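You operate a simulated robot arm through the tools that you are given. There is no shell and no other tool. Be economical: measure what you need, move in short steps, check, and stop when the job is done.

Carry out the task below with a simulated two-armed robot. There is one attempt and no reset: what you move stays moved.

JOB
Lift off the board in the repair card's row, test its sag, then keep or reject it.
Fine: clamp shut first and left shut; test it on the test rests; under 5 mm goes on the keep shelf, else in the reject drawer; test lever up, drawer shut.

It is judged by the outcome, as a careful person would: the job done as asked, and still so three seconds after it is handed in. It fails if anything else is knocked over, pushed out of place, dropped, spilled or broken.

ROBOT AND FRAMES
Two 7-joint arms with two-finger parallel grippers on one trunk, on a base that drives. Base frame: it is fixed to the floor where the robot stands at the start and does not move with it; the origin is under the middle of the robot, x ahead of it, y to its left, z up. Units: mm, degrees, N and s.
The left shoulder is at the start at [50, 165, 1230], the right one opposite. With the tool pointing down near the work surface each hand reaches from about 100 to 660 mm from the robot's upright axis, wherever it stands, measured 20 degrees to its own side. Places, roughly: head knob [800, -300, 1100]; lift lever [700, 500, 1000]; new board [1000, 1000, 750]; old board [750, 2750, 750]; pallet clamp [500, 0, 800]; row slide [700, -100, 700]; test lever [700, 2100, 1000]; test rests [600, 2100, 800]. Payload 3.91 kg a hand.
Tool frame (each hand has its own): the origin (TCP) lies between the finger pads and is the grasp point; the fingertips stand 30 mm ahead of it; z points along the fingers, y is the line along which they close. The gripper opens to 110 mm. The fingers are 20 mm wide and 10 mm thick; the gripper's body (48 by 112 mm) begins 55 mm behind the TCP.
Orientation is that of the tool frame in the base frame, as a unit quaternion [w, x, y, z]. With the fingers straight down and closing along the base's y, the tool's x points along the base's -x, its y along +y and its z along -z.

CONTROLS
- The arms move only by the tool arm_command. It takes "left_increments", "right_increments" or both (then of equal length, played together; a hand with none holds still); each is a list of rows, each an object (a shift or turn left out is 0, a gripper value left out holds the last) with "angular": the turn, a rotation vector about the base's x, y, z in degrees, a list of three; "dp": the shift along the base's x, y, z in mm, a list of three; "jaw": the opening, from 0 (shut) to 1 (fully open). In form: [{"angular": [ax, ay, az], "dp": [tx, ty, tz], "jaw": jaw}, ...]. A call has 1 to 20 rows; each row is the pose to reach, as a shift and turn from the pose commanded when the call began. Each row takes 0.2 s and may step no farther than 50 mm and 8.6 degrees from the row before; otherwise, or with a gripper value out of range, the whole call is refused. A pose out of reach is approached as far as the arm can. The call stops where the force on the tool passes 90 N (or 10 N more than at its start, if that is more) or the arm is blocked; 0.2 s more then pass. Each finger travels about 45 mm/s and halts on what it meets, pressing with about 26 N; the grip force reading is that of the motor and also rises with nothing between the fingers. The clock runs only during rows and for 0.2 s after the last one: add rows that repeat a pose to give the fingers time. The reply holds the time, the measured pose of the TCP, the force on the tool along the base axes, the opening and the grip force, in the units named above and with some noise, with the torque about the TCP (base axes, N m) and any sound that the robot's microphone picked up.
- Cameras (640 x 400 px; columns grow to the right, rows downward): "scene" is now at [98.1, 24.4, 1377]; the picture's right is [0.35, -0.94, 0.00], its down [-0.74, -0.27, -0.62] and it looks along [0.58, 0.21, -0.79] (base axes); focal length 214 px, centre (320, 200). "left" rides on the left gripper at [72, -17, -103] in its tool frame; the picture's right is [0.23, 0.97, 0.00], its down [-0.76, 0.18, -0.62] and it looks along [-0.61, 0.14, 0.78] (tool axes); focal length 222 px, centre (320, 200). "right" rides on the right gripper at [72, 17, -103] in its tool frame; the picture's right is [-0.23, 0.97, 0.00], its down [-0.76, -0.18, -0.62] and it looks along [-0.61, -0.14, 0.78] (tool axes); focal length 222 px, centre (320, 200). There is no depth. A picture from a camera that has moved, and an enlarged one, comes with that camera's place and axes in the base frame and with its lens.
- camera(camera): a new picture of that camera. It takes no simulated time.
- slide_trunk(by): slides the trunk up (or, below 0, down) by that many mm; the arms and the scene camera ride with it, the base frame stays. It gives what a move gives, with no picture.
- steer(legs): drives the robot by 1 to 6 legs, each [ahead, left, turn to the left] in mm, mm and degrees, along the robot's own axes; the way and the turn of a leg run together, so that a leg with both is an arc; at most 1500 mm and 180 degrees a leg. The arms and the cameras ride along, it lands a little off, and it stops where it bumps. It gives what a move gives.
- head_to(pan, tilt): turns the head with the scene camera to pan (to the left, within 80 degrees either way) and tilt (down, from -29 to 69), counted from straight ahead of the robot. It gives what a move gives.
- enlarge(camera, box): a new picture of the part [left, top, right, bottom] of that camera's present view, enlarged. It takes no simulated time.
- close_job(): hands the job in; it is judged then, once.

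Go step by step. Nothing tells you exact positions but the pictures and the camera data: compare them with the known pose of the tool, close in by small moves and look again before you grip or let go. The budget is 120 turns and 92 pictures, counting those below and the enlarged ones. Unless the task says otherwise, let go and move clear before handing in.

The tools are called after ">>>" as a command line: name --argument value ..., lists and objects as JSON in quotes. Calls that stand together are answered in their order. arm_command: Moves the arms, as the interface text tells. Its arguments: {"type":"object","properties":{"left_increments":{"type":"array","items":{"type":"object","properties":{"angular":{"type":"array","items":{"type":"number"}},"dp":{"type":"array","items":{"type":"number"}},"jaw":{"type":"number"}}}},"right_increments":{"type":"array","items":{"type":"object","properties":{"angular":{"type":"array","items":{"type":"number"}},"dp":{"type":"array","items":{"type":"number"}},"jaw":{"type":"number"}}}}},"required":[]} The other tools are called the same way: slide_trunk (by) slides the trunk up or down; steer (legs) drives the base; head_to (pan, tilt) turns the head that bears the scene camera; camera (camera) takes a picture; enlarge (camera, box) takes an enlarged picture of a part of a camera's view; close_job () hands the job in.

At the start:

```text
time: 0.0
left_tool_pos: [321.3, 340.3, 1246.2]
left_ee_rot: [0.002, -0.001, 1.0, -0.001]
left_force: [0.1, 0.6, 0.9]
left_moment: [0.01, -0.02, -0.02]
left_finger_gap: 109.8
left_gripper_force: 0.0
right_tool_pos: [288.7, 10.6, 1231.8]
right_ee_rot: [0.0, 0.001, 1.0, 0.001]
right_force: [0.4, -0.6, 0.2]
right_moment: [-0.03, -0.01, -0.02]
right_finger_gap: 110.0
right_gripper_force: 0.0
trunk travel left (down, up): [-450.0, 53.0]
robot x, y, heading: [1.2, -1.8, 0.1]
head pan, tilt: [20.2, 51.9]
```

scene: 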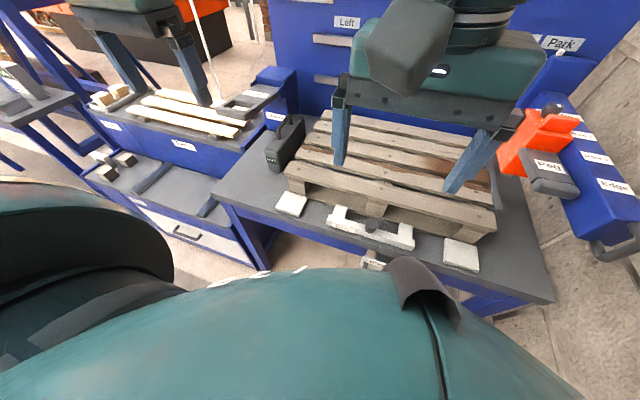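
right: 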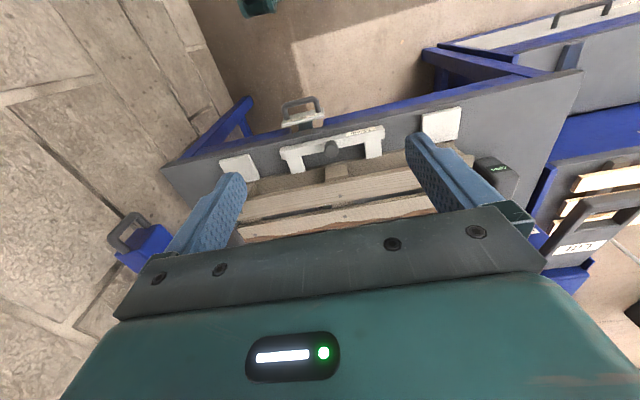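
left: 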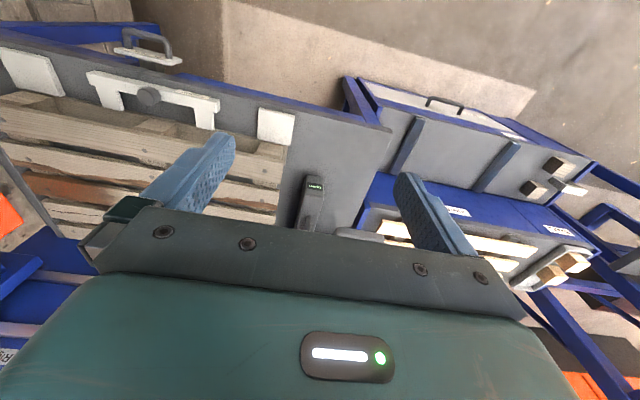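

A pallet sits on a table with a clamp device near me, a row slide with a "Peg" orange piece to the right, and a test station to the left. I'll look around in more detail first.

>>> head_to --pan -15 --tilt 35

>>> camera --camera "scene"

>>> head_to --pan 40 --tilt 25

>>> camera --camera "scene"

>>> head_to --pan 10 --tilt 5

>>> camera --camera "scene"

```text
time: 1.0
left_tool_pos: [321.5, 340.4, 1246.4]
left_ee_rot: [0.001, 0.0, 1.0, 0.0]
left_force: [-0.5, 0.2, -0.3]
left_moment: [0.05, 0.05, 0.0]
left_finger_gap: 109.9
left_gripper_force: 0.0
right_tool_pos: [288.7, 10.0, 1231.5]
right_ee_rot: [0.0, 0.001, 1.0, 0.001]
right_force: [-0.4, 0.1, -0.2]
right_moment: [0.03, 0.04, 0.01]
right_finger_gap: 109.9
right_gripper_force: 0.1
trunk travel left (down, up): [-450.0, 53.0]
robot x, y, heading: [-1.2, -3.0, 0.1]
head pan, tilt: [-15.0, 35.0]
```

```text
88 pictures are left
camera scene: at [112.6, -24.3, 1401.1], right [-0.26, -0.97, 0.0], down [-0.55, 0.15, -0.82], along [0.79, -0.21, -0.57], focal length 214 px, centre (320, 200)
```

scene: 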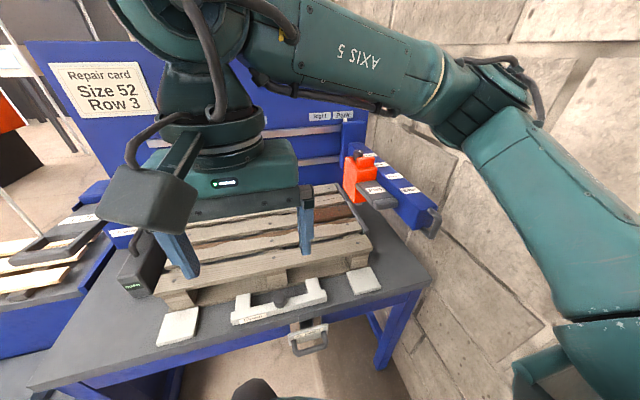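

```text
time: 2.2
left_tool_pos: [320.8, 341.3, 1246.5]
left_ee_rot: [0.001, -0.001, 1.0, 0.0]
left_force: [0.3, 0.2, -1.0]
left_moment: [0.02, 0.01, 0.03]
left_finger_gap: 110.0
left_gripper_force: 0.1
right_tool_pos: [287.2, 9.8, 1231.1]
right_ee_rot: [0.0, 0.001, 1.0, 0.001]
right_force: [0.0, -0.5, -0.9]
right_moment: [0.0, -0.05, 0.03]
right_finger_gap: 110.0
right_gripper_force: 0.1
trunk travel left (down, up): [-450.0, 53.0]
robot x, y, heading: [-1.6, -0.9, -0.0]
head pan, tilt: [40.0, 25.0]
```

```text
87 pictures are left
camera scene: at [98.1, 57.6, 1416.9], right [0.64, -0.77, 0.0], down [-0.32, -0.27, -0.91], along [0.69, 0.58, -0.42], focal length 214 px, centre (320, 200)
```

scene: 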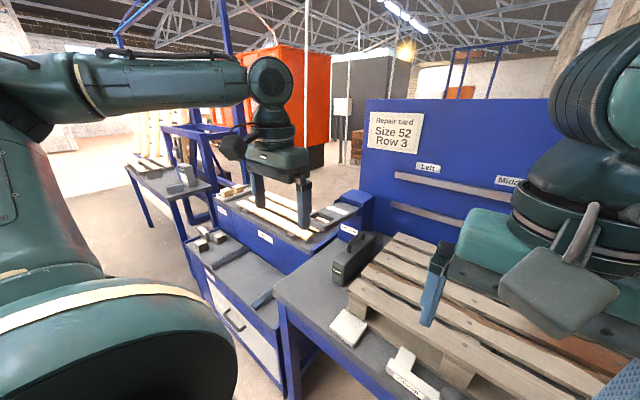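

```text
time: 3.2
left_tool_pos: [323.2, 340.0, 1246.4]
left_ee_rot: [0.001, -0.001, 1.0, 0.0]
left_force: [-0.4, -0.3, -0.1]
left_moment: [-0.02, -0.01, -0.02]
left_finger_gap: 109.7
left_gripper_force: 0.2
right_tool_pos: [288.6, 9.5, 1231.0]
right_ee_rot: [0.0, 0.001, 1.0, 0.0]
right_force: [-0.4, -0.1, 0.2]
right_moment: [0.0, -0.01, -0.01]
right_finger_gap: 109.9
right_gripper_force: 0.0
trunk travel left (down, up): [-450.0, 53.0]
robot x, y, heading: [3.6, -4.0, -0.2]
head pan, tilt: [10.0, 5.0]
```

```text
86 pictures are left
camera scene: at [118.0, 14.4, 1449.3], right [0.17, -0.98, 0.0], down [-0.09, -0.02, -1.0], along [0.98, 0.17, -0.09], focal length 214 px, centre (320, 200)
```

scene: 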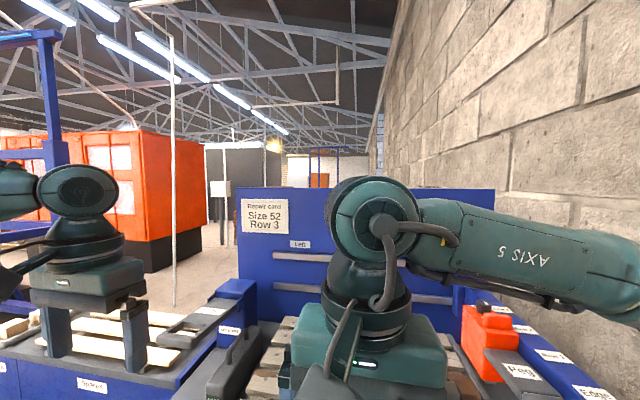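

Repair card: Size 52, Row 3. I'll move the right hand aside to see the fixtures well and zoom in on the labels.

>>> arm_command --right_increments '[{"dp": [-20, -45, 0]}, {"dp": [-40, -90, 0]}, {"dp": [-60, -135, 0]}, {"dp": [-80, -180, 0]}, {"dp": [-80, -230, 0]}, {"dp": [-80, -280, 0]}, {"dp": [-80, -330, 0]}]'

>>> head_to --pan 0 --tilt 35

>>> camera --camera "scene"

>>> enlarge --camera "scene" --box '[400, 60, 640, 210]'

>>> enlarge --camera "scene" --box '[160, 160, 480, 360]'

>>> camera --camera "left"

```text
time: 5.0
left_tool_pos: [319.5, 400.3, 1229.3]
left_ee_rot: [-0.006, -0.029, 0.999, -0.018]
left_force: [0.9, 0.3, 0.8]
left_moment: [0.04, -0.01, -0.01]
left_finger_gap: 109.8
left_gripper_force: 0.0
right_tool_pos: [246.8, -250.5, 1227.4]
right_ee_rot: [-0.031, -0.045, 0.998, -0.021]
right_force: [-0.3, 0.4, -0.3]
right_moment: [-0.01, -0.02, 0.01]
right_finger_gap: 109.7
right_gripper_force: 0.0
right hand out of reach, approached as far as the arm can: row 7
trunk travel left (down, up): [-450.0, 53.0]
robot x, y, heading: [3.9, 13.6, 3.5]
head pan, tilt: [10.0, 5.0]
stopped in row 7 (right hand): the arm was blocked; the commanded pose is now the measured one
```

```text
time: 6.0
left_tool_pos: [320.6, 399.8, 1226.4]
left_ee_rot: [-0.009, -0.028, 0.999, -0.02]
left_force: [0.3, 0.4, -0.2]
left_moment: [-0.02, 0.01, -0.02]
left_finger_gap: 109.8
left_gripper_force: 0.0
right_tool_pos: [247.0, -250.9, 1226.9]
right_ee_rot: [-0.033, -0.043, 0.998, -0.022]
right_force: [0.6, -0.2, 0.5]
right_moment: [-0.02, -0.01, 0.02]
right_finger_gap: 110.0
right_gripper_force: 0.0
trunk travel left (down, up): [-450.0, 53.0]
robot x, y, heading: [4.9, 2.7, 3.5]
head pan, tilt: [0.0, 35.0]
```

```text
85 pictures are left
camera scene: at [136.7, 53.0, 1397.7], right [0.06, -1.0, 0.04], down [-0.59, -0.06, -0.81], along [0.81, 0.02, -0.59], focal length 214 px, centre (320, 200)
```

scene: 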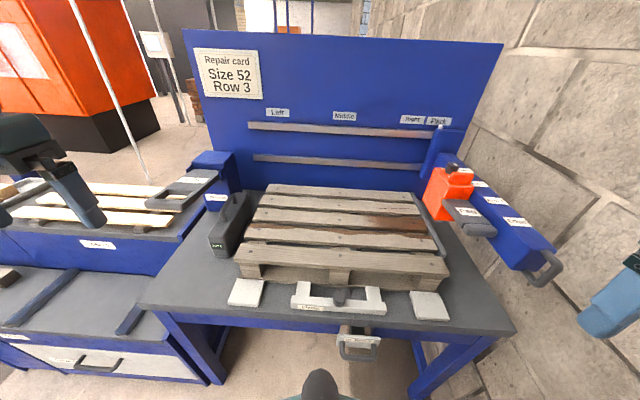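

```text
2.67 times, centred on (520, 135) of scene
camera zoom: at [136.7, 53.0, 1397.7], right [0.06, -1.0, 0.04], down [-0.59, -0.06, -0.81], along [0.81, 0.02, -0.59], focal length 572 px, centre (-213, 373)
```

zoom: 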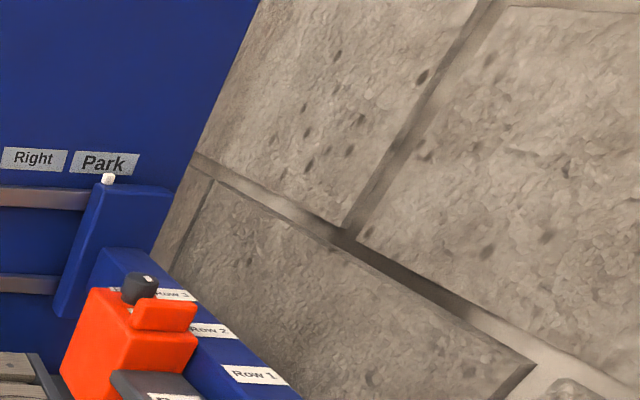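

```text
2.00 times, centred on (320, 260) of scene
camera zoom: at [136.7, 53.0, 1397.7], right [0.06, -1.0, 0.04], down [-0.59, -0.06, -0.81], along [0.81, 0.02, -0.59], focal length 429 px, centre (320, 80)
```

zoom: 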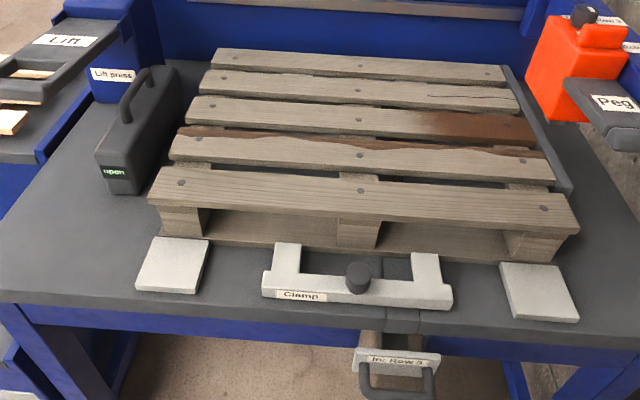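

```text
82 pictures are left
camera left: at [252.2, 381.9, 1330.6], right [-0.28, 0.96, -0.03], down [0.76, 0.24, 0.6], along [0.58, 0.15, -0.8], focal length 222 px, centre (320, 200)
```

left: 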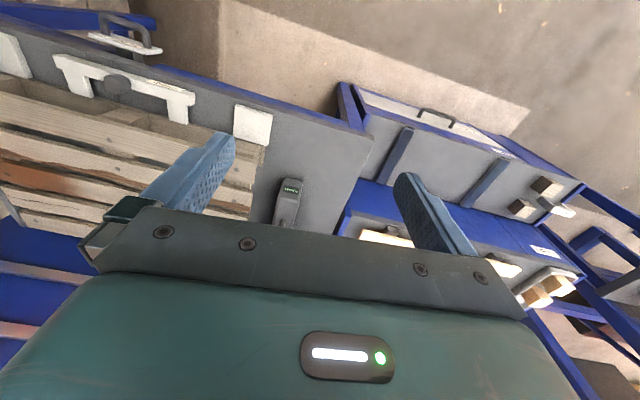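

The head is the orange box on a blue arm with row labels, running along rails marked Left/Middle/Right/Park. I need closer reads of all labels and indicators.

>>> head_to --pan -25 --tilt 20

>>> enlarge --camera "scene" --box '[230, 150, 430, 275]'

>>> enlarge --camera "scene" --box '[150, 250, 390, 400]'

>>> head_to --pan 35 --tilt 35

>>> camera --camera "scene"

>>> enlarge --camera "scene" --box '[360, 50, 600, 200]'

```text
time: 6.8
left_tool_pos: [320.8, 399.4, 1227.5]
left_ee_rot: [-0.008, -0.028, 0.999, -0.019]
left_force: [-0.8, 0.8, 0.4]
left_moment: [0.01, -0.01, -0.02]
left_finger_gap: 109.9
left_gripper_force: 0.1
right_tool_pos: [246.9, -251.0, 1228.5]
right_ee_rot: [-0.033, -0.042, 0.998, -0.021]
right_force: [-0.1, -0.2, 0.5]
right_moment: [-0.01, 0.02, 0.03]
right_finger_gap: 109.9
right_gripper_force: 0.0
trunk travel left (down, up): [-450.0, 53.0]
robot x, y, heading: [-2.3, 8.3, 3.1]
head pan, tilt: [-25.0, 20.0]
```

```text
3.20 times, centred on (330, 212) of scene
camera zoom: at [135.3, 14.5, 1423.2], right [-0.37, -0.93, 0.04], down [-0.33, 0.09, -0.94], along [0.87, -0.36, -0.34], focal length 686 px, centre (288, 160)
```

zoom: 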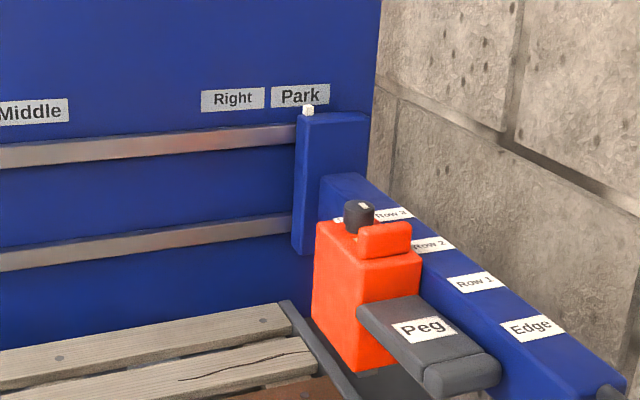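

```text
2.67 times, centred on (270, 325) of scene
camera zoom: at [135.3, 14.5, 1423.2], right [-0.37, -0.93, 0.04], down [-0.33, 0.09, -0.94], along [0.87, -0.36, -0.34], focal length 572 px, centre (453, -133)
```

zoom: 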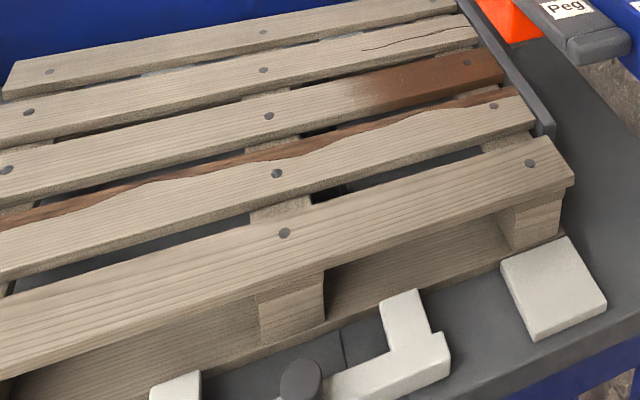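

```text
time: 8.1
left_tool_pos: [318.5, 398.6, 1226.1]
left_ee_rot: [-0.008, -0.027, 0.999, -0.019]
left_force: [0.2, -0.7, 0.4]
left_moment: [0.0, -0.01, -0.03]
left_finger_gap: 109.9
left_gripper_force: 0.2
right_tool_pos: [246.6, -250.2, 1228.9]
right_ee_rot: [-0.032, -0.042, 0.998, -0.022]
right_force: [1.0, -0.6, 0.1]
right_moment: [-0.03, -0.02, 0.02]
right_finger_gap: 110.3
right_gripper_force: 0.0
trunk travel left (down, up): [-450.0, 53.0]
robot x, y, heading: [1.4, 8.5, 3.2]
head pan, tilt: [35.0, 35.0]
```

```text
79 pictures are left
camera scene: at [117.0, 102.4, 1396.3], right [0.62, -0.79, 0.02], down [-0.46, -0.39, -0.8], along [0.63, 0.48, -0.6], focal length 214 px, centre (320, 200)
```

scene: 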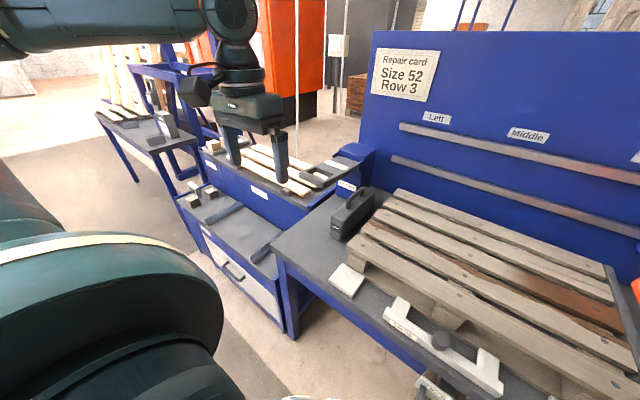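

```text
2.67 times, centred on (480, 125) of scene
camera zoom: at [117.0, 102.4, 1396.3], right [0.62, -0.79, 0.02], down [-0.46, -0.39, -0.8], along [0.63, 0.48, -0.6], focal length 572 px, centre (-107, 400)
```

zoom: 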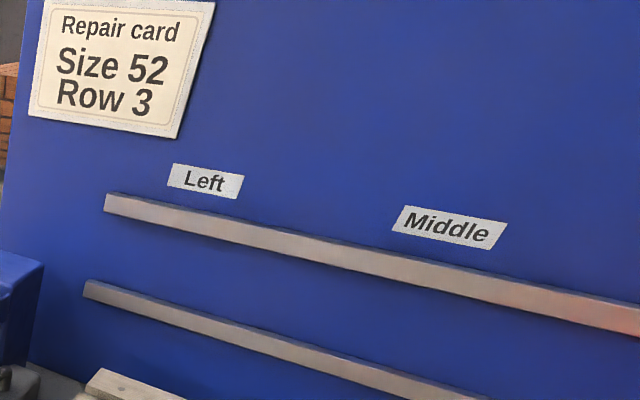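

>>> enlarge --camera "scene" --box '[180, 90, 420, 240]'

>>> head_to --pan -8 --tilt 60

>>> camera --camera "scene"

>>> enlarge --camera "scene" --box '[220, 170, 380, 270]'

>>> enlarge --camera "left" --box '[220, 60, 640, 322]'

>>> camera --camera "right"

```text
2.67 times, centred on (300, 165) of scene
camera zoom: at [117.0, 102.4, 1396.3], right [0.62, -0.79, 0.02], down [-0.46, -0.39, -0.8], along [0.63, 0.48, -0.6], focal length 572 px, centre (373, 293)
```

zoom: 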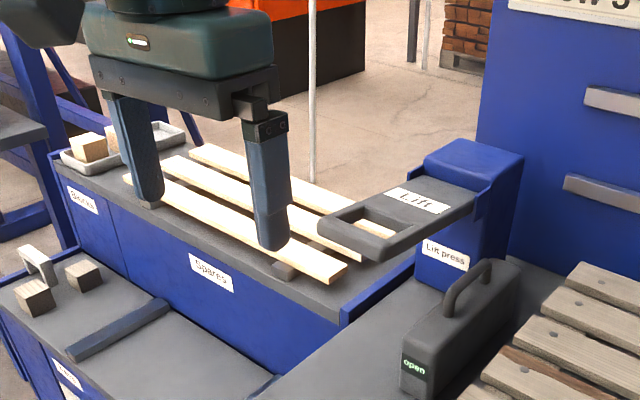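

```text
time: 9.2
left_tool_pos: [319.6, 399.7, 1226.5]
left_ee_rot: [-0.008, -0.029, 0.999, -0.019]
left_force: [0.4, -0.2, -1.0]
left_moment: [-0.03, -0.01, -0.02]
left_finger_gap: 109.9
left_gripper_force: 0.1
right_tool_pos: [247.6, -250.8, 1228.8]
right_ee_rot: [-0.033, -0.042, 0.998, -0.024]
right_force: [-0.3, -0.5, 0.7]
right_moment: [-0.02, 0.0, 0.01]
right_finger_gap: 109.9
right_gripper_force: 0.2
trunk travel left (down, up): [-450.0, 53.0]
robot x, y, heading: [0.5, 3.0, 3.2]
head pan, tilt: [-8.0, 60.0]
```

```text
76 pictures are left
camera scene: at [113.2, 41.2, 1364.5], right [-0.08, -1.0, 0.04], down [-0.87, 0.05, -0.49], along [0.48, -0.08, -0.87], focal length 214 px, centre (320, 200)
```

scene: 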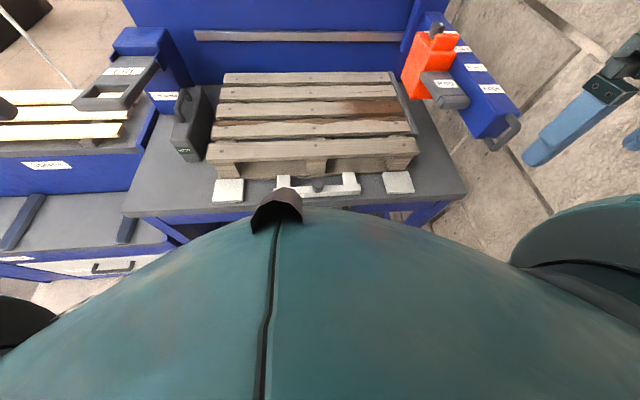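

```text
4.00 times, centred on (300, 220) of scene
camera zoom: at [113.2, 41.2, 1364.5], right [-0.08, -1.0, 0.04], down [-0.87, 0.05, -0.49], along [0.48, -0.08, -0.87], focal length 858 px, centre (400, 120)
```

zoom: 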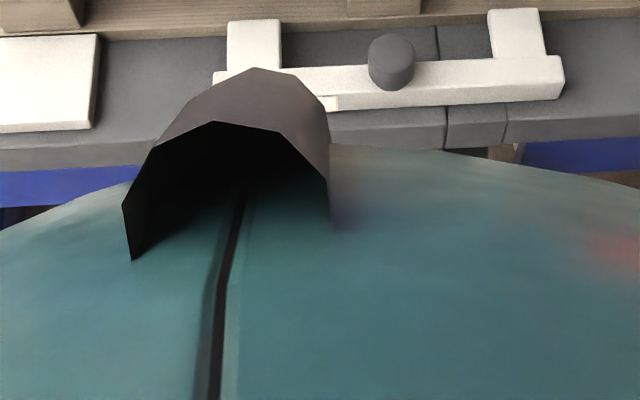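

```text
1.52 times, centred on (430, 191) of left
camera zoom: at [251.0, 381.8, 1331.0], right [-0.28, 0.96, -0.03], down [0.76, 0.24, 0.6], along [0.59, 0.14, -0.8], focal length 338 px, centre (152, 214)
```

zoom: 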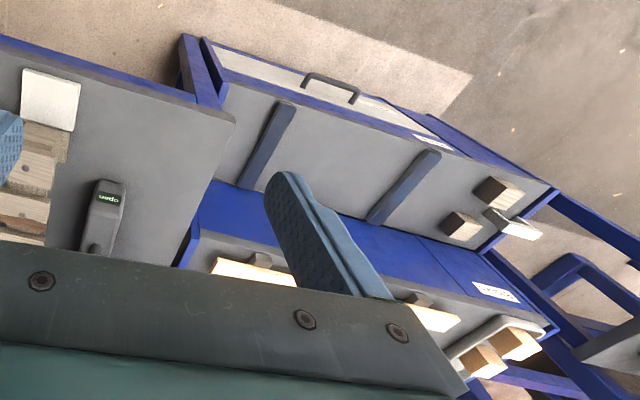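

```text
73 pictures are left
camera right: at [179.7, -234.6, 1336.5], right [0.14, 0.99, -0.06], down [0.81, -0.08, 0.58], along [0.57, -0.13, -0.81], focal length 222 px, centre (320, 200)
```

right: 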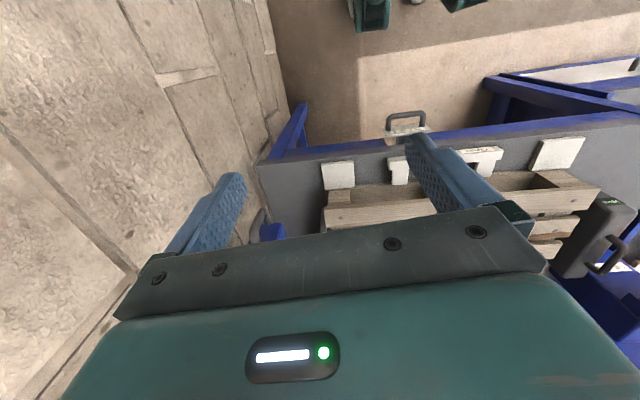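

>>> enlarge --camera "right" --box '[360, 90, 520, 190]'

>>> head_to --pan -5 --tilt 40

>>> enlarge --camera "scene" --box '[270, 240, 430, 340]'

```text
4.00 times, centred on (440, 140) of right
camera zoom: at [179.7, -234.6, 1336.5], right [0.14, 0.99, -0.06], down [0.81, -0.08, 0.58], along [0.57, -0.13, -0.81], focal length 888 px, centre (-160, 440)
```

zoom: 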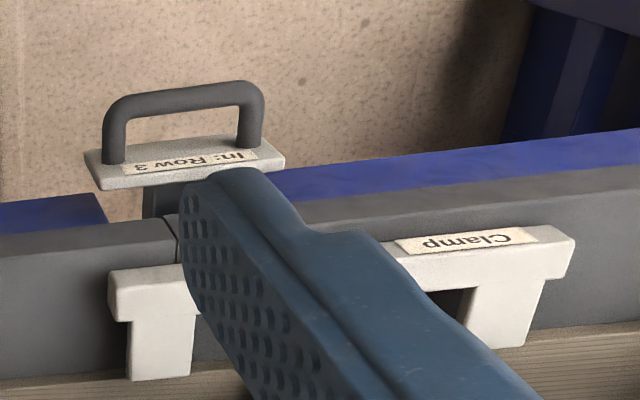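

```text
time: 10.1
left_tool_pos: [320.1, 398.9, 1226.9]
left_ee_rot: [-0.009, -0.028, 0.999, -0.019]
left_force: [-0.7, -0.1, -0.2]
left_moment: [0.01, 0.0, 0.0]
left_finger_gap: 109.8
left_gripper_force: 0.0
right_tool_pos: [245.9, -251.3, 1229.0]
right_ee_rot: [-0.032, -0.042, 0.998, -0.023]
right_force: [0.3, 0.1, -0.5]
right_moment: [0.0, 0.03, 0.01]
right_finger_gap: 109.9
right_gripper_force: 0.1
trunk travel left (down, up): [-450.0, 53.0]
robot x, y, heading: [2.4, 5.0, 3.5]
head pan, tilt: [-5.0, 40.0]
```

```text
4.00 times, centred on (350, 290) of scene
camera zoom: at [131.7, 45.0, 1390.8], right [-0.03, -1.0, 0.04], down [-0.66, -0.01, -0.76], along [0.75, -0.05, -0.65], focal length 858 px, centre (200, -160)
```

zoom: 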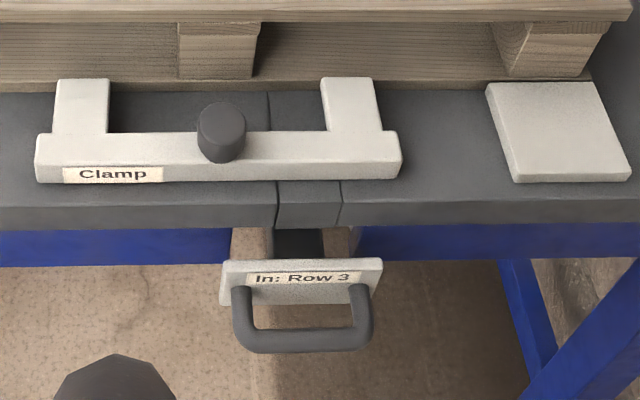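

The lift press with the "In: Row 3" slide seems to raise the chosen row, and the head stays parked. First I'll bring the right hand above the clamp knob (~[446,-2]) and straighten the base.

>>> arm_command --right_increments '[{"dp": [18, 24, -26], "angular": [0.26, -0.37, -0.48]}, {"dp": [36, 48, -52], "angular": [0.5, -0.7, -1]}, {"dp": [54, 72, -78], "angular": [0.8, -1.1, -1.4]}, {"dp": [72, 96, -104], "angular": [1, -1.5, -1.9]}, {"dp": [90, 122, -130], "angular": [1.3, -1.9, -2.4]}, {"dp": [108, 148, -156], "angular": [1.6, -2.2, -2.9]}, {"dp": [126, 174, -182], "angular": [1.8, -2.6, -3.4]}, {"dp": [144, 200, -208], "angular": [2.1, -3, -3.9]}, {"dp": [165, 225, -230], "angular": [2.3, -3.3, -4.3]}, {"dp": [185, 249, -250], "angular": [2.6, -3.7, -4.8]}]'

>>> camera --camera "right"

>>> camera --camera "scene"

```text
time: 12.3
left_tool_pos: [307.4, 360.4, 1246.4]
left_ee_rot: [0.0, -0.023, 1.0, 0.0]
left_force: [-0.4, 0.4, -0.6]
left_moment: [-0.01, 0.02, 0.0]
left_finger_gap: 110.1
left_gripper_force: 0.1
right_tool_pos: [412.9, -40.8, 972.1]
right_ee_rot: [0.01, 0.004, 1.0, 0.021]
right_force: [0.5, 0.2, -0.9]
right_moment: [0.0, -0.03, 0.03]
right_finger_gap: 110.4
right_gripper_force: 0.1
trunk travel left (down, up): [-450.0, 53.0]
robot x, y, heading: [1.5, 7.7, 2.6]
head pan, tilt: [-5.0, 40.0]
```

```text
70 pictures are left
camera right: at [339.7, -26.8, 1074.0], right [0.24, 0.97, 0.05], down [0.75, -0.21, 0.63], along [0.62, -0.11, -0.78], focal length 222 px, centre (320, 200)
```

right: 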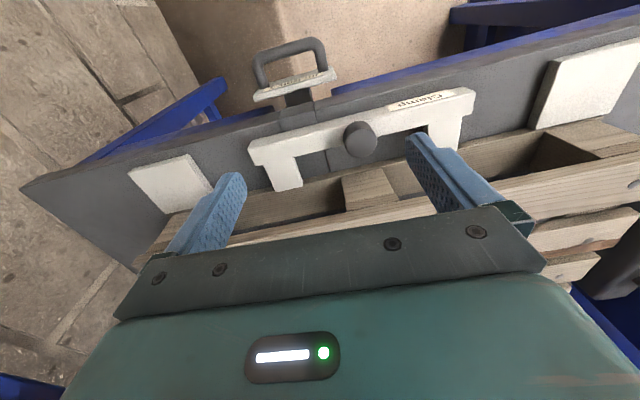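

```text
69 pictures are left
camera scene: at [114.6, 1.2, 1393.6], right [-0.04, -1.0, 0.0], down [-0.64, 0.03, -0.77], along [0.77, -0.03, -0.64], focal length 214 px, centre (320, 200)
```

scene: 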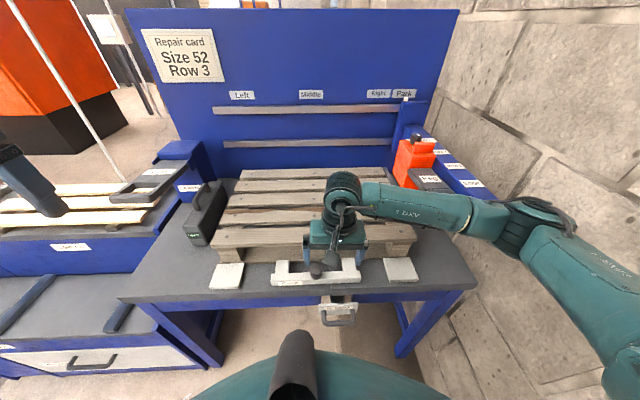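

Knob is near [449, 2, ~845]. The pose reading lags the command, so I'll do a hold move to see where it settles.

>>> arm_command --right_increments '[{"dp": [0, 0, 0], "jaw": 0.7}, {"dp": [0, 0, 0]}, {"dp": [0, 0, 0]}]'

```text
time: 13.1
left_tool_pos: [307.2, 359.2, 1246.2]
left_ee_rot: [0.001, -0.023, 1.0, -0.001]
left_force: [0.0, -0.7, 0.6]
left_moment: [-0.03, -0.02, 0.0]
left_finger_gap: 110.2
left_gripper_force: 0.1
right_tool_pos: [411.7, -42.1, 972.0]
right_ee_rot: [0.01, 0.004, 1.0, 0.021]
right_force: [0.8, 0.6, -0.7]
right_moment: [-0.02, -0.03, -0.01]
right_finger_gap: 77.2
right_gripper_force: 0.0
trunk travel left (down, up): [-450.0, 53.0]
robot x, y, heading: [0.9, 1.8, 2.4]
head pan, tilt: [-5.0, 40.0]
```

>>> steer --legs '[[0, 0, -2.4]]'

>>> camera --camera "right"

```text
time: 13.9
left_tool_pos: [321.7, 347.2, 1245.8]
left_ee_rot: [0.001, -0.003, 1.0, 0.0]
left_force: [1.0, 0.9, 0.8]
left_moment: [0.0, -0.02, -0.01]
left_finger_gap: 110.1
left_gripper_force: 0.1
right_tool_pos: [411.4, -58.4, 972.3]
right_ee_rot: [0.01, 0.025, 0.999, 0.021]
right_force: [-0.1, -0.1, -0.2]
right_moment: [0.02, 0.0, -0.02]
right_finger_gap: 76.7
right_gripper_force: 0.0
trunk travel left (down, up): [-450.0, 53.0]
robot x, y, heading: [0.7, 8.3, 0.4]
head pan, tilt: [-5.0, 40.0]
```

```text
68 pictures are left
camera right: at [337.8, -41.5, 1074.5], right [0.28, 0.96, 0.05], down [0.74, -0.24, 0.63], along [0.62, -0.14, -0.78], focal length 222 px, centre (320, 200)
```

right: 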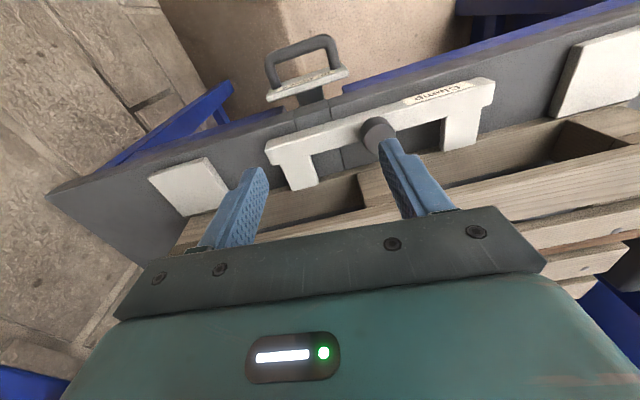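

Knob stays at about [448,1]. I'll straighten the hand and move over it, lower.

>>> arm_command --right_increments '[{"dp": [12, 20, 0], "angular": [-0.8, 0.4, 1]}, {"dp": [24, 40, -10], "angular": [-1.6, 0.8, 2]}, {"dp": [36, 59, -40], "angular": [-2.4, 1.1, 2.9]}, {"dp": [36, 59, -75], "angular": [-2.4, 1.1, 2.9]}, {"dp": [36, 59, -75], "angular": [-2.4, 1.1, 2.9]}]'

>>> camera --camera "right"

>>> enlarge --camera "scene" --box '[180, 200, 420, 350]'

```text
time: 15.1
left_tool_pos: [321.3, 346.9, 1246.2]
left_ee_rot: [0.001, -0.002, 1.0, 0.0]
left_force: [0.4, 0.3, 0.5]
left_moment: [0.0, 0.0, 0.02]
left_finger_gap: 110.2
left_gripper_force: 0.1
right_tool_pos: [446.2, 0.8, 894.4]
right_ee_rot: [0.001, -0.001, 1.0, 0.0]
right_force: [0.1, -0.3, -0.6]
right_moment: [0.01, -0.03, 0.04]
right_finger_gap: 76.9
right_gripper_force: 0.0
trunk travel left (down, up): [-450.0, 53.0]
robot x, y, heading: [-1.5, 4.0, 0.3]
head pan, tilt: [-5.0, 40.0]
```

```text
67 pictures are left
camera right: at [374.6, 17.9, 999.5], right [0.23, 0.97, 0.0], down [0.76, -0.18, 0.62], along [0.61, -0.14, -0.78], focal length 222 px, centre (320, 200)
```

right: 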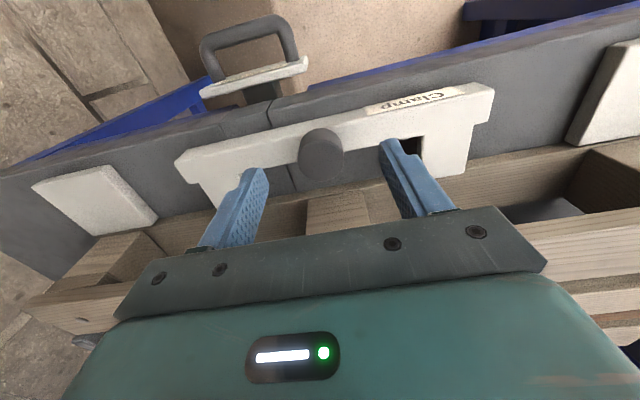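

```text
2.67 times, centred on (300, 275) of scene
camera zoom: at [114.1, -3.7, 1393.6], right [-0.08, -1.0, 0.0], down [-0.64, 0.05, -0.77], along [0.76, -0.06, -0.64], focal length 572 px, centre (373, 0)
```

zoom: 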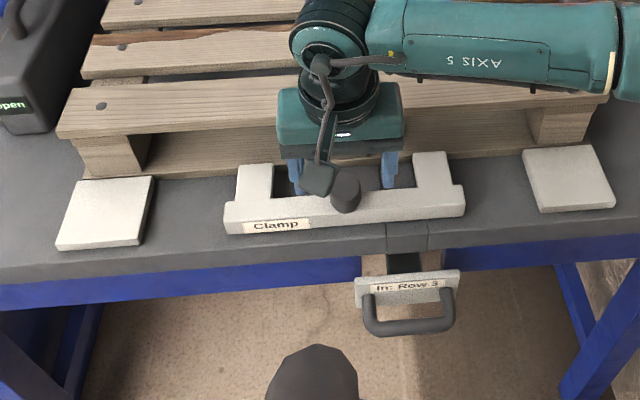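

>>> arm_command --right_increments '[{"dp": [1, 0, -12]}, {"dp": [1, 0, -25]}, {"dp": [1, 0, -25], "jaw": 0.3}, {"dp": [1, 0, -25], "jaw": 0.1}, {"dp": [1, 0, -25], "jaw": 0.1}, {"dp": [1, 0, -25], "jaw": 0.1}]'

>>> camera --camera "right"

```text
time: 16.5
left_tool_pos: [322.1, 347.1, 1246.4]
left_ee_rot: [0.001, -0.003, 1.0, 0.0]
left_force: [0.2, 1.0, 0.2]
left_moment: [0.0, 0.0, 0.02]
left_finger_gap: 110.0
left_gripper_force: 0.1
right_tool_pos: [447.5, -0.2, 871.8]
right_ee_rot: [0.001, 0.0, 1.0, 0.0]
right_force: [0.5, 0.6, -2.3]
right_moment: [0.36, -0.26, 0.06]
right_finger_gap: 33.6
right_gripper_force: 44.7
trunk travel left (down, up): [-450.0, 53.0]
robot x, y, heading: [3.1, 4.1, -0.1]
head pan, tilt: [-5.0, 40.0]
```

```text
65 pictures are left
camera right: at [375.1, 17.7, 975.0], right [0.23, 0.97, 0.0], down [0.76, -0.18, 0.62], along [0.61, -0.14, -0.78], focal length 222 px, centre (320, 200)
```

right: 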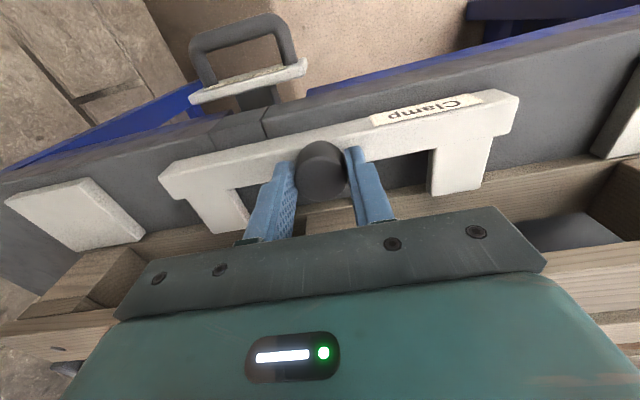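

The knob is gripped (33.6 mm). I push it gently toward the pallet (+x).

>>> arm_command --right_increments '[{"dp": [8, 0, 0]}, {"dp": [16, 0, 0]}, {"dp": [24, 0, 0]}, {"dp": [32, 0, 0]}, {"dp": [40, 0, 0]}]'

>>> enlarge --camera "scene" --box '[180, 180, 420, 330]'

```text
time: 17.7
left_tool_pos: [322.9, 345.5, 1247.6]
left_ee_rot: [0.001, -0.003, 1.0, 0.0]
left_force: [0.8, 0.3, 0.4]
left_moment: [-0.03, 0.01, -0.02]
left_finger_gap: 109.9
left_gripper_force: 0.0
right_tool_pos: [486.5, -0.6, 871.2]
right_ee_rot: [0.0, 0.0, 1.0, -0.001]
right_force: [-8.1, -1.1, -5.0]
right_moment: [0.44, -0.28, -0.35]
right_finger_gap: 33.4
right_gripper_force: 44.7
trunk travel left (down, up): [-450.0, 53.0]
robot x, y, heading: [4.4, 1.6, 0.2]
head pan, tilt: [-5.0, 40.0]
```

```text
2.67 times, centred on (300, 255) of scene
camera zoom: at [113.6, -4.1, 1393.6], right [-0.08, -1.0, 0.0], down [-0.64, 0.05, -0.77], along [0.76, -0.06, -0.64], focal length 572 px, centre (373, 53)
```

zoom: 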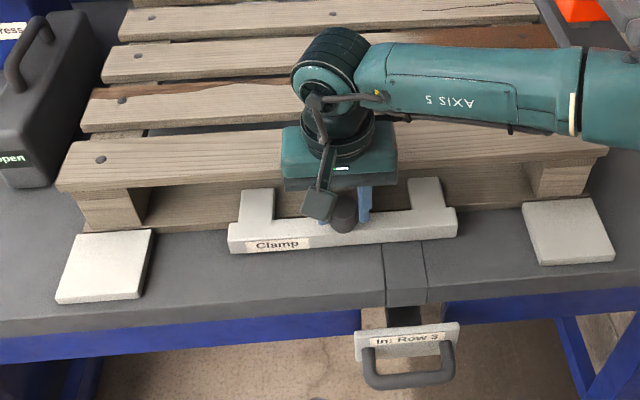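

It slides with ~8 N; I continue until it stops.

>>> arm_command --right_increments '[{"dp": [6, 0, 0]}, {"dp": [12, 0, 0]}, {"dp": [18, 0, 0]}, {"dp": [24, 0, 0]}, {"dp": [30, 0, 0]}]'

>>> enlarge --camera "scene" --box '[180, 180, 420, 330]'

```text
time: 18.9
left_tool_pos: [313.4, 343.9, 1250.7]
left_ee_rot: [0.005, -0.003, 1.0, 0.001]
left_force: [0.4, 0.1, 0.9]
left_moment: [-0.02, -0.05, 0.0]
left_finger_gap: 110.3
left_gripper_force: 0.1
right_tool_pos: [501.6, -1.0, 870.3]
right_ee_rot: [-0.01, -0.003, 1.0, -0.002]
right_force: [-82.6, -19.5, 6.1]
right_moment: [0.86, -3.48, -1.85]
right_finger_gap: 32.9
right_gripper_force: 45.1
trunk travel left (down, up): [-450.0, 53.0]
robot x, y, heading: [0.6, 4.7, 0.3]
head pan, tilt: [-5.0, 40.0]
```

```text
2.67 times, centred on (300, 255) of scene
camera zoom: at [103.6, -6.3, 1394.7], right [-0.08, -1.0, 0.0], down [-0.63, 0.06, -0.77], along [0.77, -0.06, -0.64], focal length 572 px, centre (373, 53)
```

zoom: 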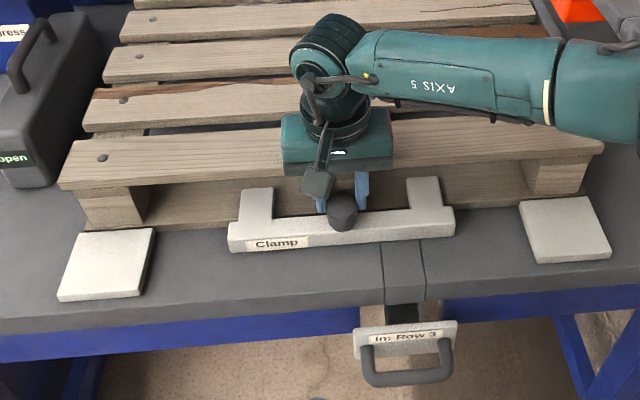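

>>> arm_command --right_increments '[{"dp": [-8, 0, 0]}, {"dp": [-12, 0, 0], "jaw": 0.7}, {"dp": [-12, 0, 0], "jaw": 0.7}, {"dp": [-12, 0, 0], "jaw": 0.7}, {"dp": [-12, 0, 40]}, {"dp": [-40, 0, 80]}, {"dp": [-80, 0, 120]}]'

>>> camera --camera "right"

>>> enlarge --camera "scene" --box '[160, 150, 400, 300]'

```text
refused: row 7 steps farther than a row can; nothing moved
```

```text
62 pictures are left
camera right: at [432.2, 17.8, 976.7], right [0.22, 0.97, -0.01], down [0.78, -0.17, 0.61], along [0.59, -0.14, -0.79], focal length 222 px, centre (320, 200)
```

right: 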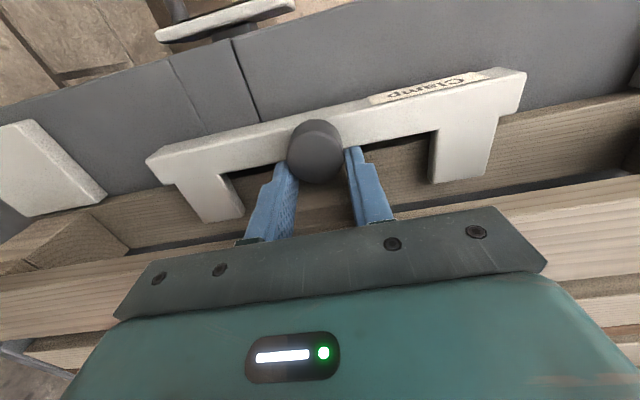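

```text
2.67 times, centred on (280, 225) of scene
camera zoom: at [103.6, -6.3, 1394.7], right [-0.08, -1.0, 0.0], down [-0.63, 0.06, -0.77], along [0.77, -0.06, -0.64], focal length 572 px, centre (427, 133)
```

zoom: 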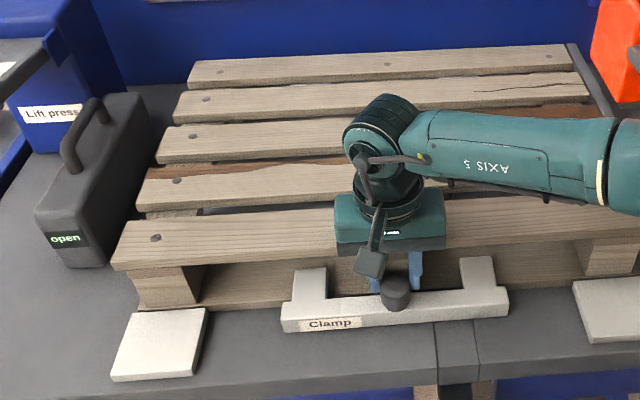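

>>> arm_command --right_increments '[{"dp": [-8, 0, 0]}, {"dp": [-12, 0, 0], "jaw": 0.7}, {"dp": [-12, 0, 0], "jaw": 0.7}, {"dp": [-12, 0, 0], "jaw": 0.7}, {"dp": [-12, 0, 40]}, {"dp": [-40, 0, 75]}, {"dp": [-70, 0, 110]}, {"dp": [-110, 0, 130]}, {"dp": [-150, -10, 150]}]'

>>> enlarge --camera "scene" --box '[160, 130, 480, 330]'

```text
time: 20.9
left_tool_pos: [320.7, 345.8, 1246.3]
left_ee_rot: [0.0, -0.003, 1.0, -0.001]
left_force: [-0.8, -0.8, 0.4]
left_moment: [-0.03, 0.01, 0.01]
left_finger_gap: 110.3
left_gripper_force: 0.0
right_tool_pos: [367.4, -12.4, 1022.8]
right_ee_rot: [0.001, 0.001, 1.0, 0.001]
right_force: [-0.4, 0.0, 0.3]
right_moment: [0.0, -0.02, 0.0]
right_finger_gap: 76.9
right_gripper_force: 0.1
trunk travel left (down, up): [-450.0, 53.0]
robot x, y, heading: [0.7, 7.7, 0.3]
head pan, tilt: [-5.0, 40.0]
```

```text
2.00 times, centred on (320, 230) of scene
camera zoom: at [113.5, -4.2, 1393.7], right [-0.08, -1.0, 0.0], down [-0.64, 0.05, -0.77], along [0.76, -0.06, -0.64], focal length 429 px, centre (320, 140)
```

zoom: 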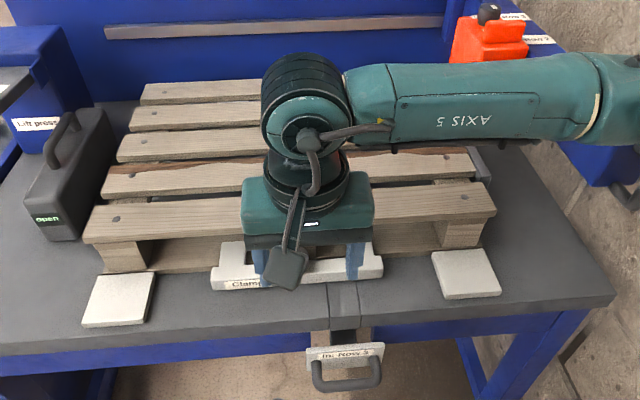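

>>> arm_command --left_increments '[{"dp": [45, 0, 0]}, {"dp": [90, 0, -15]}, {"dp": [135, 0, -30]}, {"dp": [160, 0, -60]}]'

>>> camera --camera "left"

```text
time: 21.9
left_tool_pos: [484.3, 347.4, 1185.6]
left_ee_rot: [0.001, -0.003, 1.0, 0.0]
left_force: [0.6, 0.1, -0.2]
left_moment: [0.01, 0.0, 0.01]
left_finger_gap: 109.7
left_gripper_force: 0.1
right_tool_pos: [368.4, -11.5, 1022.1]
right_ee_rot: [0.002, 0.0, 1.0, 0.0]
right_force: [0.1, 0.1, -0.5]
right_moment: [0.03, 0.0, 0.02]
right_finger_gap: 77.1
right_gripper_force: 0.1
trunk travel left (down, up): [-450.0, 53.0]
robot x, y, heading: [1.5, 4.6, 0.1]
head pan, tilt: [-5.0, 40.0]
```

```text
59 pictures are left
camera left: at [412.9, 329.5, 1287.6], right [-0.23, 0.97, 0.0], down [0.76, 0.18, 0.62], along [0.61, 0.14, -0.78], focal length 222 px, centre (320, 200)
```

left: 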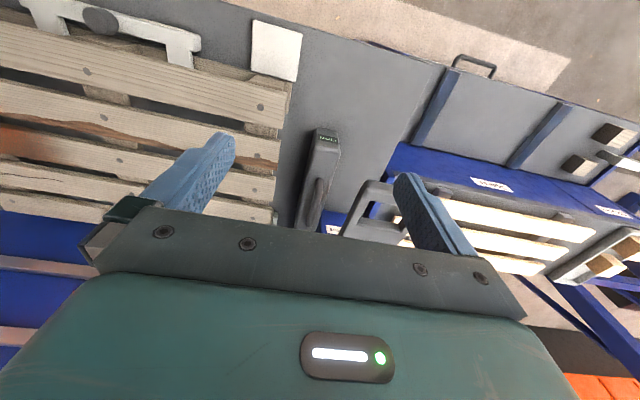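

>>> arm_command --right_increments '[{"dp": [-40, -20, 20]}, {"dp": [-80, -50, 40]}, {"dp": [-110, -80, 60]}, {"dp": [-130, -120, 80]}, {"dp": [-150, -150, 110]}]'

>>> head_to --pan 5 --tilt 38

>>> enlarge --camera "scene" --box '[250, 200, 410, 300]'

>>> enlarge --camera "scene" --box '[160, 110, 320, 210]'

```text
refused: row 2 steps farther than a row can; nothing moved
```

```text
time: 22.6
left_tool_pos: [482.6, 348.6, 1184.9]
left_ee_rot: [-0.001, -0.003, 1.0, 0.0]
left_force: [0.2, -0.4, -0.7]
left_moment: [-0.02, -0.01, 0.01]
left_finger_gap: 110.0
left_gripper_force: 0.0
right_tool_pos: [367.1, -11.2, 1022.9]
right_ee_rot: [0.001, -0.001, 1.0, 0.0]
right_force: [0.2, -0.4, 1.3]
right_moment: [0.0, 0.02, 0.0]
right_finger_gap: 77.0
right_gripper_force: 0.0
trunk travel left (down, up): [-450.0, 53.0]
robot x, y, heading: [-2.3, 5.6, 0.5]
head pan, tilt: [5.0, 38.0]
```

```text
4.00 times, centred on (330, 250) of scene
camera zoom: at [115.4, 10.9, 1396.6], right [0.09, -1.0, 0.0], down [-0.61, -0.06, -0.79], along [0.78, 0.07, -0.62], focal length 858 px, centre (280, 0)
```

zoom: 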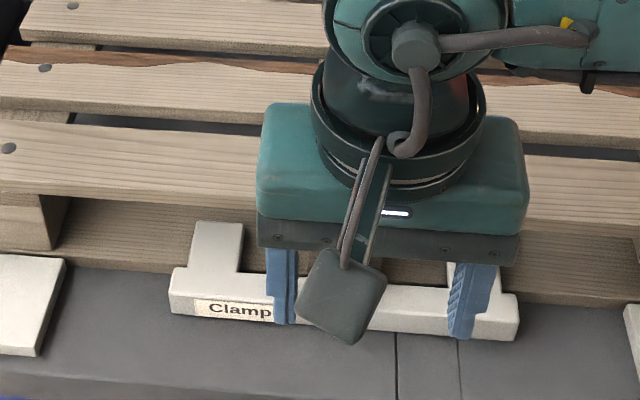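

```text
4.00 times, centred on (240, 160) of scene
camera zoom: at [115.4, 10.9, 1396.6], right [0.09, -1.0, 0.0], down [-0.61, -0.06, -0.79], along [0.78, 0.07, -0.62], focal length 858 px, centre (640, 360)
```

zoom: 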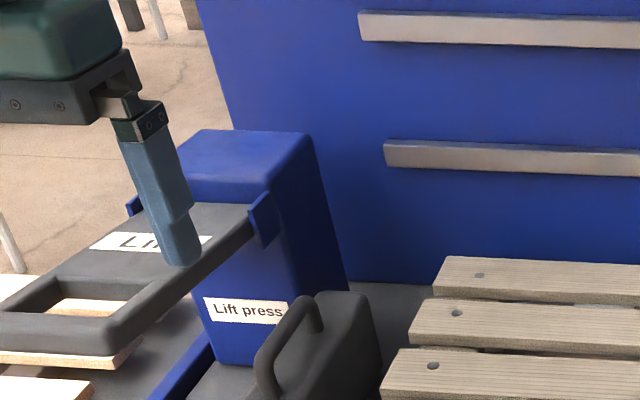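

>>> arm_command --right_increments '[{"dp": [-30, -20, 20]}, {"dp": [-60, -45, 40]}, {"dp": [-90, -75, 60]}, {"dp": [-110, -110, 80]}, {"dp": [-130, -140, 100]}]'

>>> enlarge --camera "scene" --box '[170, 140, 410, 290]'

```text
time: 23.8
left_tool_pos: [483.6, 346.1, 1187.5]
left_ee_rot: [0.001, -0.003, 1.0, 0.0]
left_force: [0.3, -0.8, 0.2]
left_moment: [0.0, 0.01, -0.01]
left_finger_gap: 110.0
left_gripper_force: 0.1
right_tool_pos: [247.5, -144.7, 1124.6]
right_ee_rot: [0.0, 0.0, 1.0, 0.0]
right_force: [0.5, -0.3, 0.1]
right_moment: [-0.02, 0.01, 0.0]
right_finger_gap: 76.9
right_gripper_force: 0.0
right hand out of reach, approached as far as the arm can: row 5
trunk travel left (down, up): [-450.0, 53.0]
robot x, y, heading: [-0.9, 3.9, 0.3]
head pan, tilt: [5.0, 38.0]
```

```text
2.67 times, centred on (290, 215) of scene
camera zoom: at [115.0, 10.9, 1396.6], right [0.09, -1.0, 0.0], down [-0.61, -0.06, -0.79], along [0.78, 0.07, -0.62], focal length 572 px, centre (400, 160)
```

zoom: 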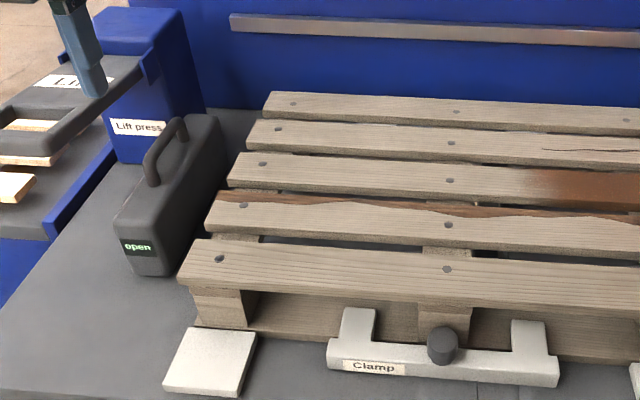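

The clamp moved ~42 mm, but my gripper body may have met the pallet edge before the clamp was fully shut, and the indicator still reads "open". I'll push the knob from behind with the hand tilted so the body stays clear.

>>> arm_command --right_increments '[{"dp": [20, 18, -25], "angular": [0, -4, 0], "jaw": 0.18}, {"dp": [40, 36, -50], "angular": [0, -8, 0]}, {"dp": [60, 54, -75], "angular": [0, -12, 0]}, {"dp": [80, 72, -100], "angular": [0, -16, 0]}, {"dp": [100, 90, -125], "angular": [0, -20, 0]}, {"dp": [120, 108, -150], "angular": [0, -24, 0]}, {"dp": [140, 126, -175], "angular": [0, -28, 0]}, {"dp": [160, 144, -200], "angular": [0, -30, 0]}, {"dp": [160, 144, -200], "angular": [0, -30, 0]}]'

>>> camera --camera "right"

```text
time: 25.8
left_tool_pos: [482.9, 347.5, 1186.3]
left_ee_rot: [0.001, -0.002, 1.0, 0.0]
left_force: [-0.4, -1.1, -0.2]
left_moment: [-0.01, 0.03, 0.01]
left_finger_gap: 109.9
left_gripper_force: 0.0
right_tool_pos: [409.4, -0.7, 924.4]
right_ee_rot: [0.26, 0.0, 0.965, 0.001]
right_force: [-1.1, 0.0, 0.8]
right_moment: [-0.02, 0.0, 0.02]
right_finger_gap: 19.7
right_gripper_force: 0.1
trunk travel left (down, up): [-450.0, 53.0]
robot x, y, heading: [2.0, 5.2, 0.3]
head pan, tilt: [5.0, 38.0]
```

```text
55 pictures are left
camera right: at [295.5, 17.7, 977.3], right [0.2, 0.97, 0.11], down [0.35, -0.18, 0.92], along [0.92, -0.14, -0.37], focal length 222 px, centre (320, 200)
```

right: 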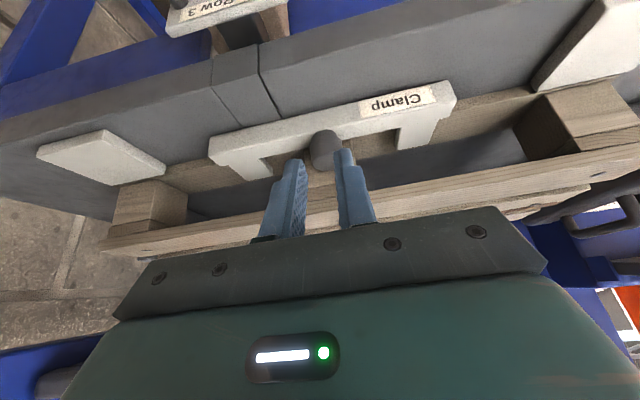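

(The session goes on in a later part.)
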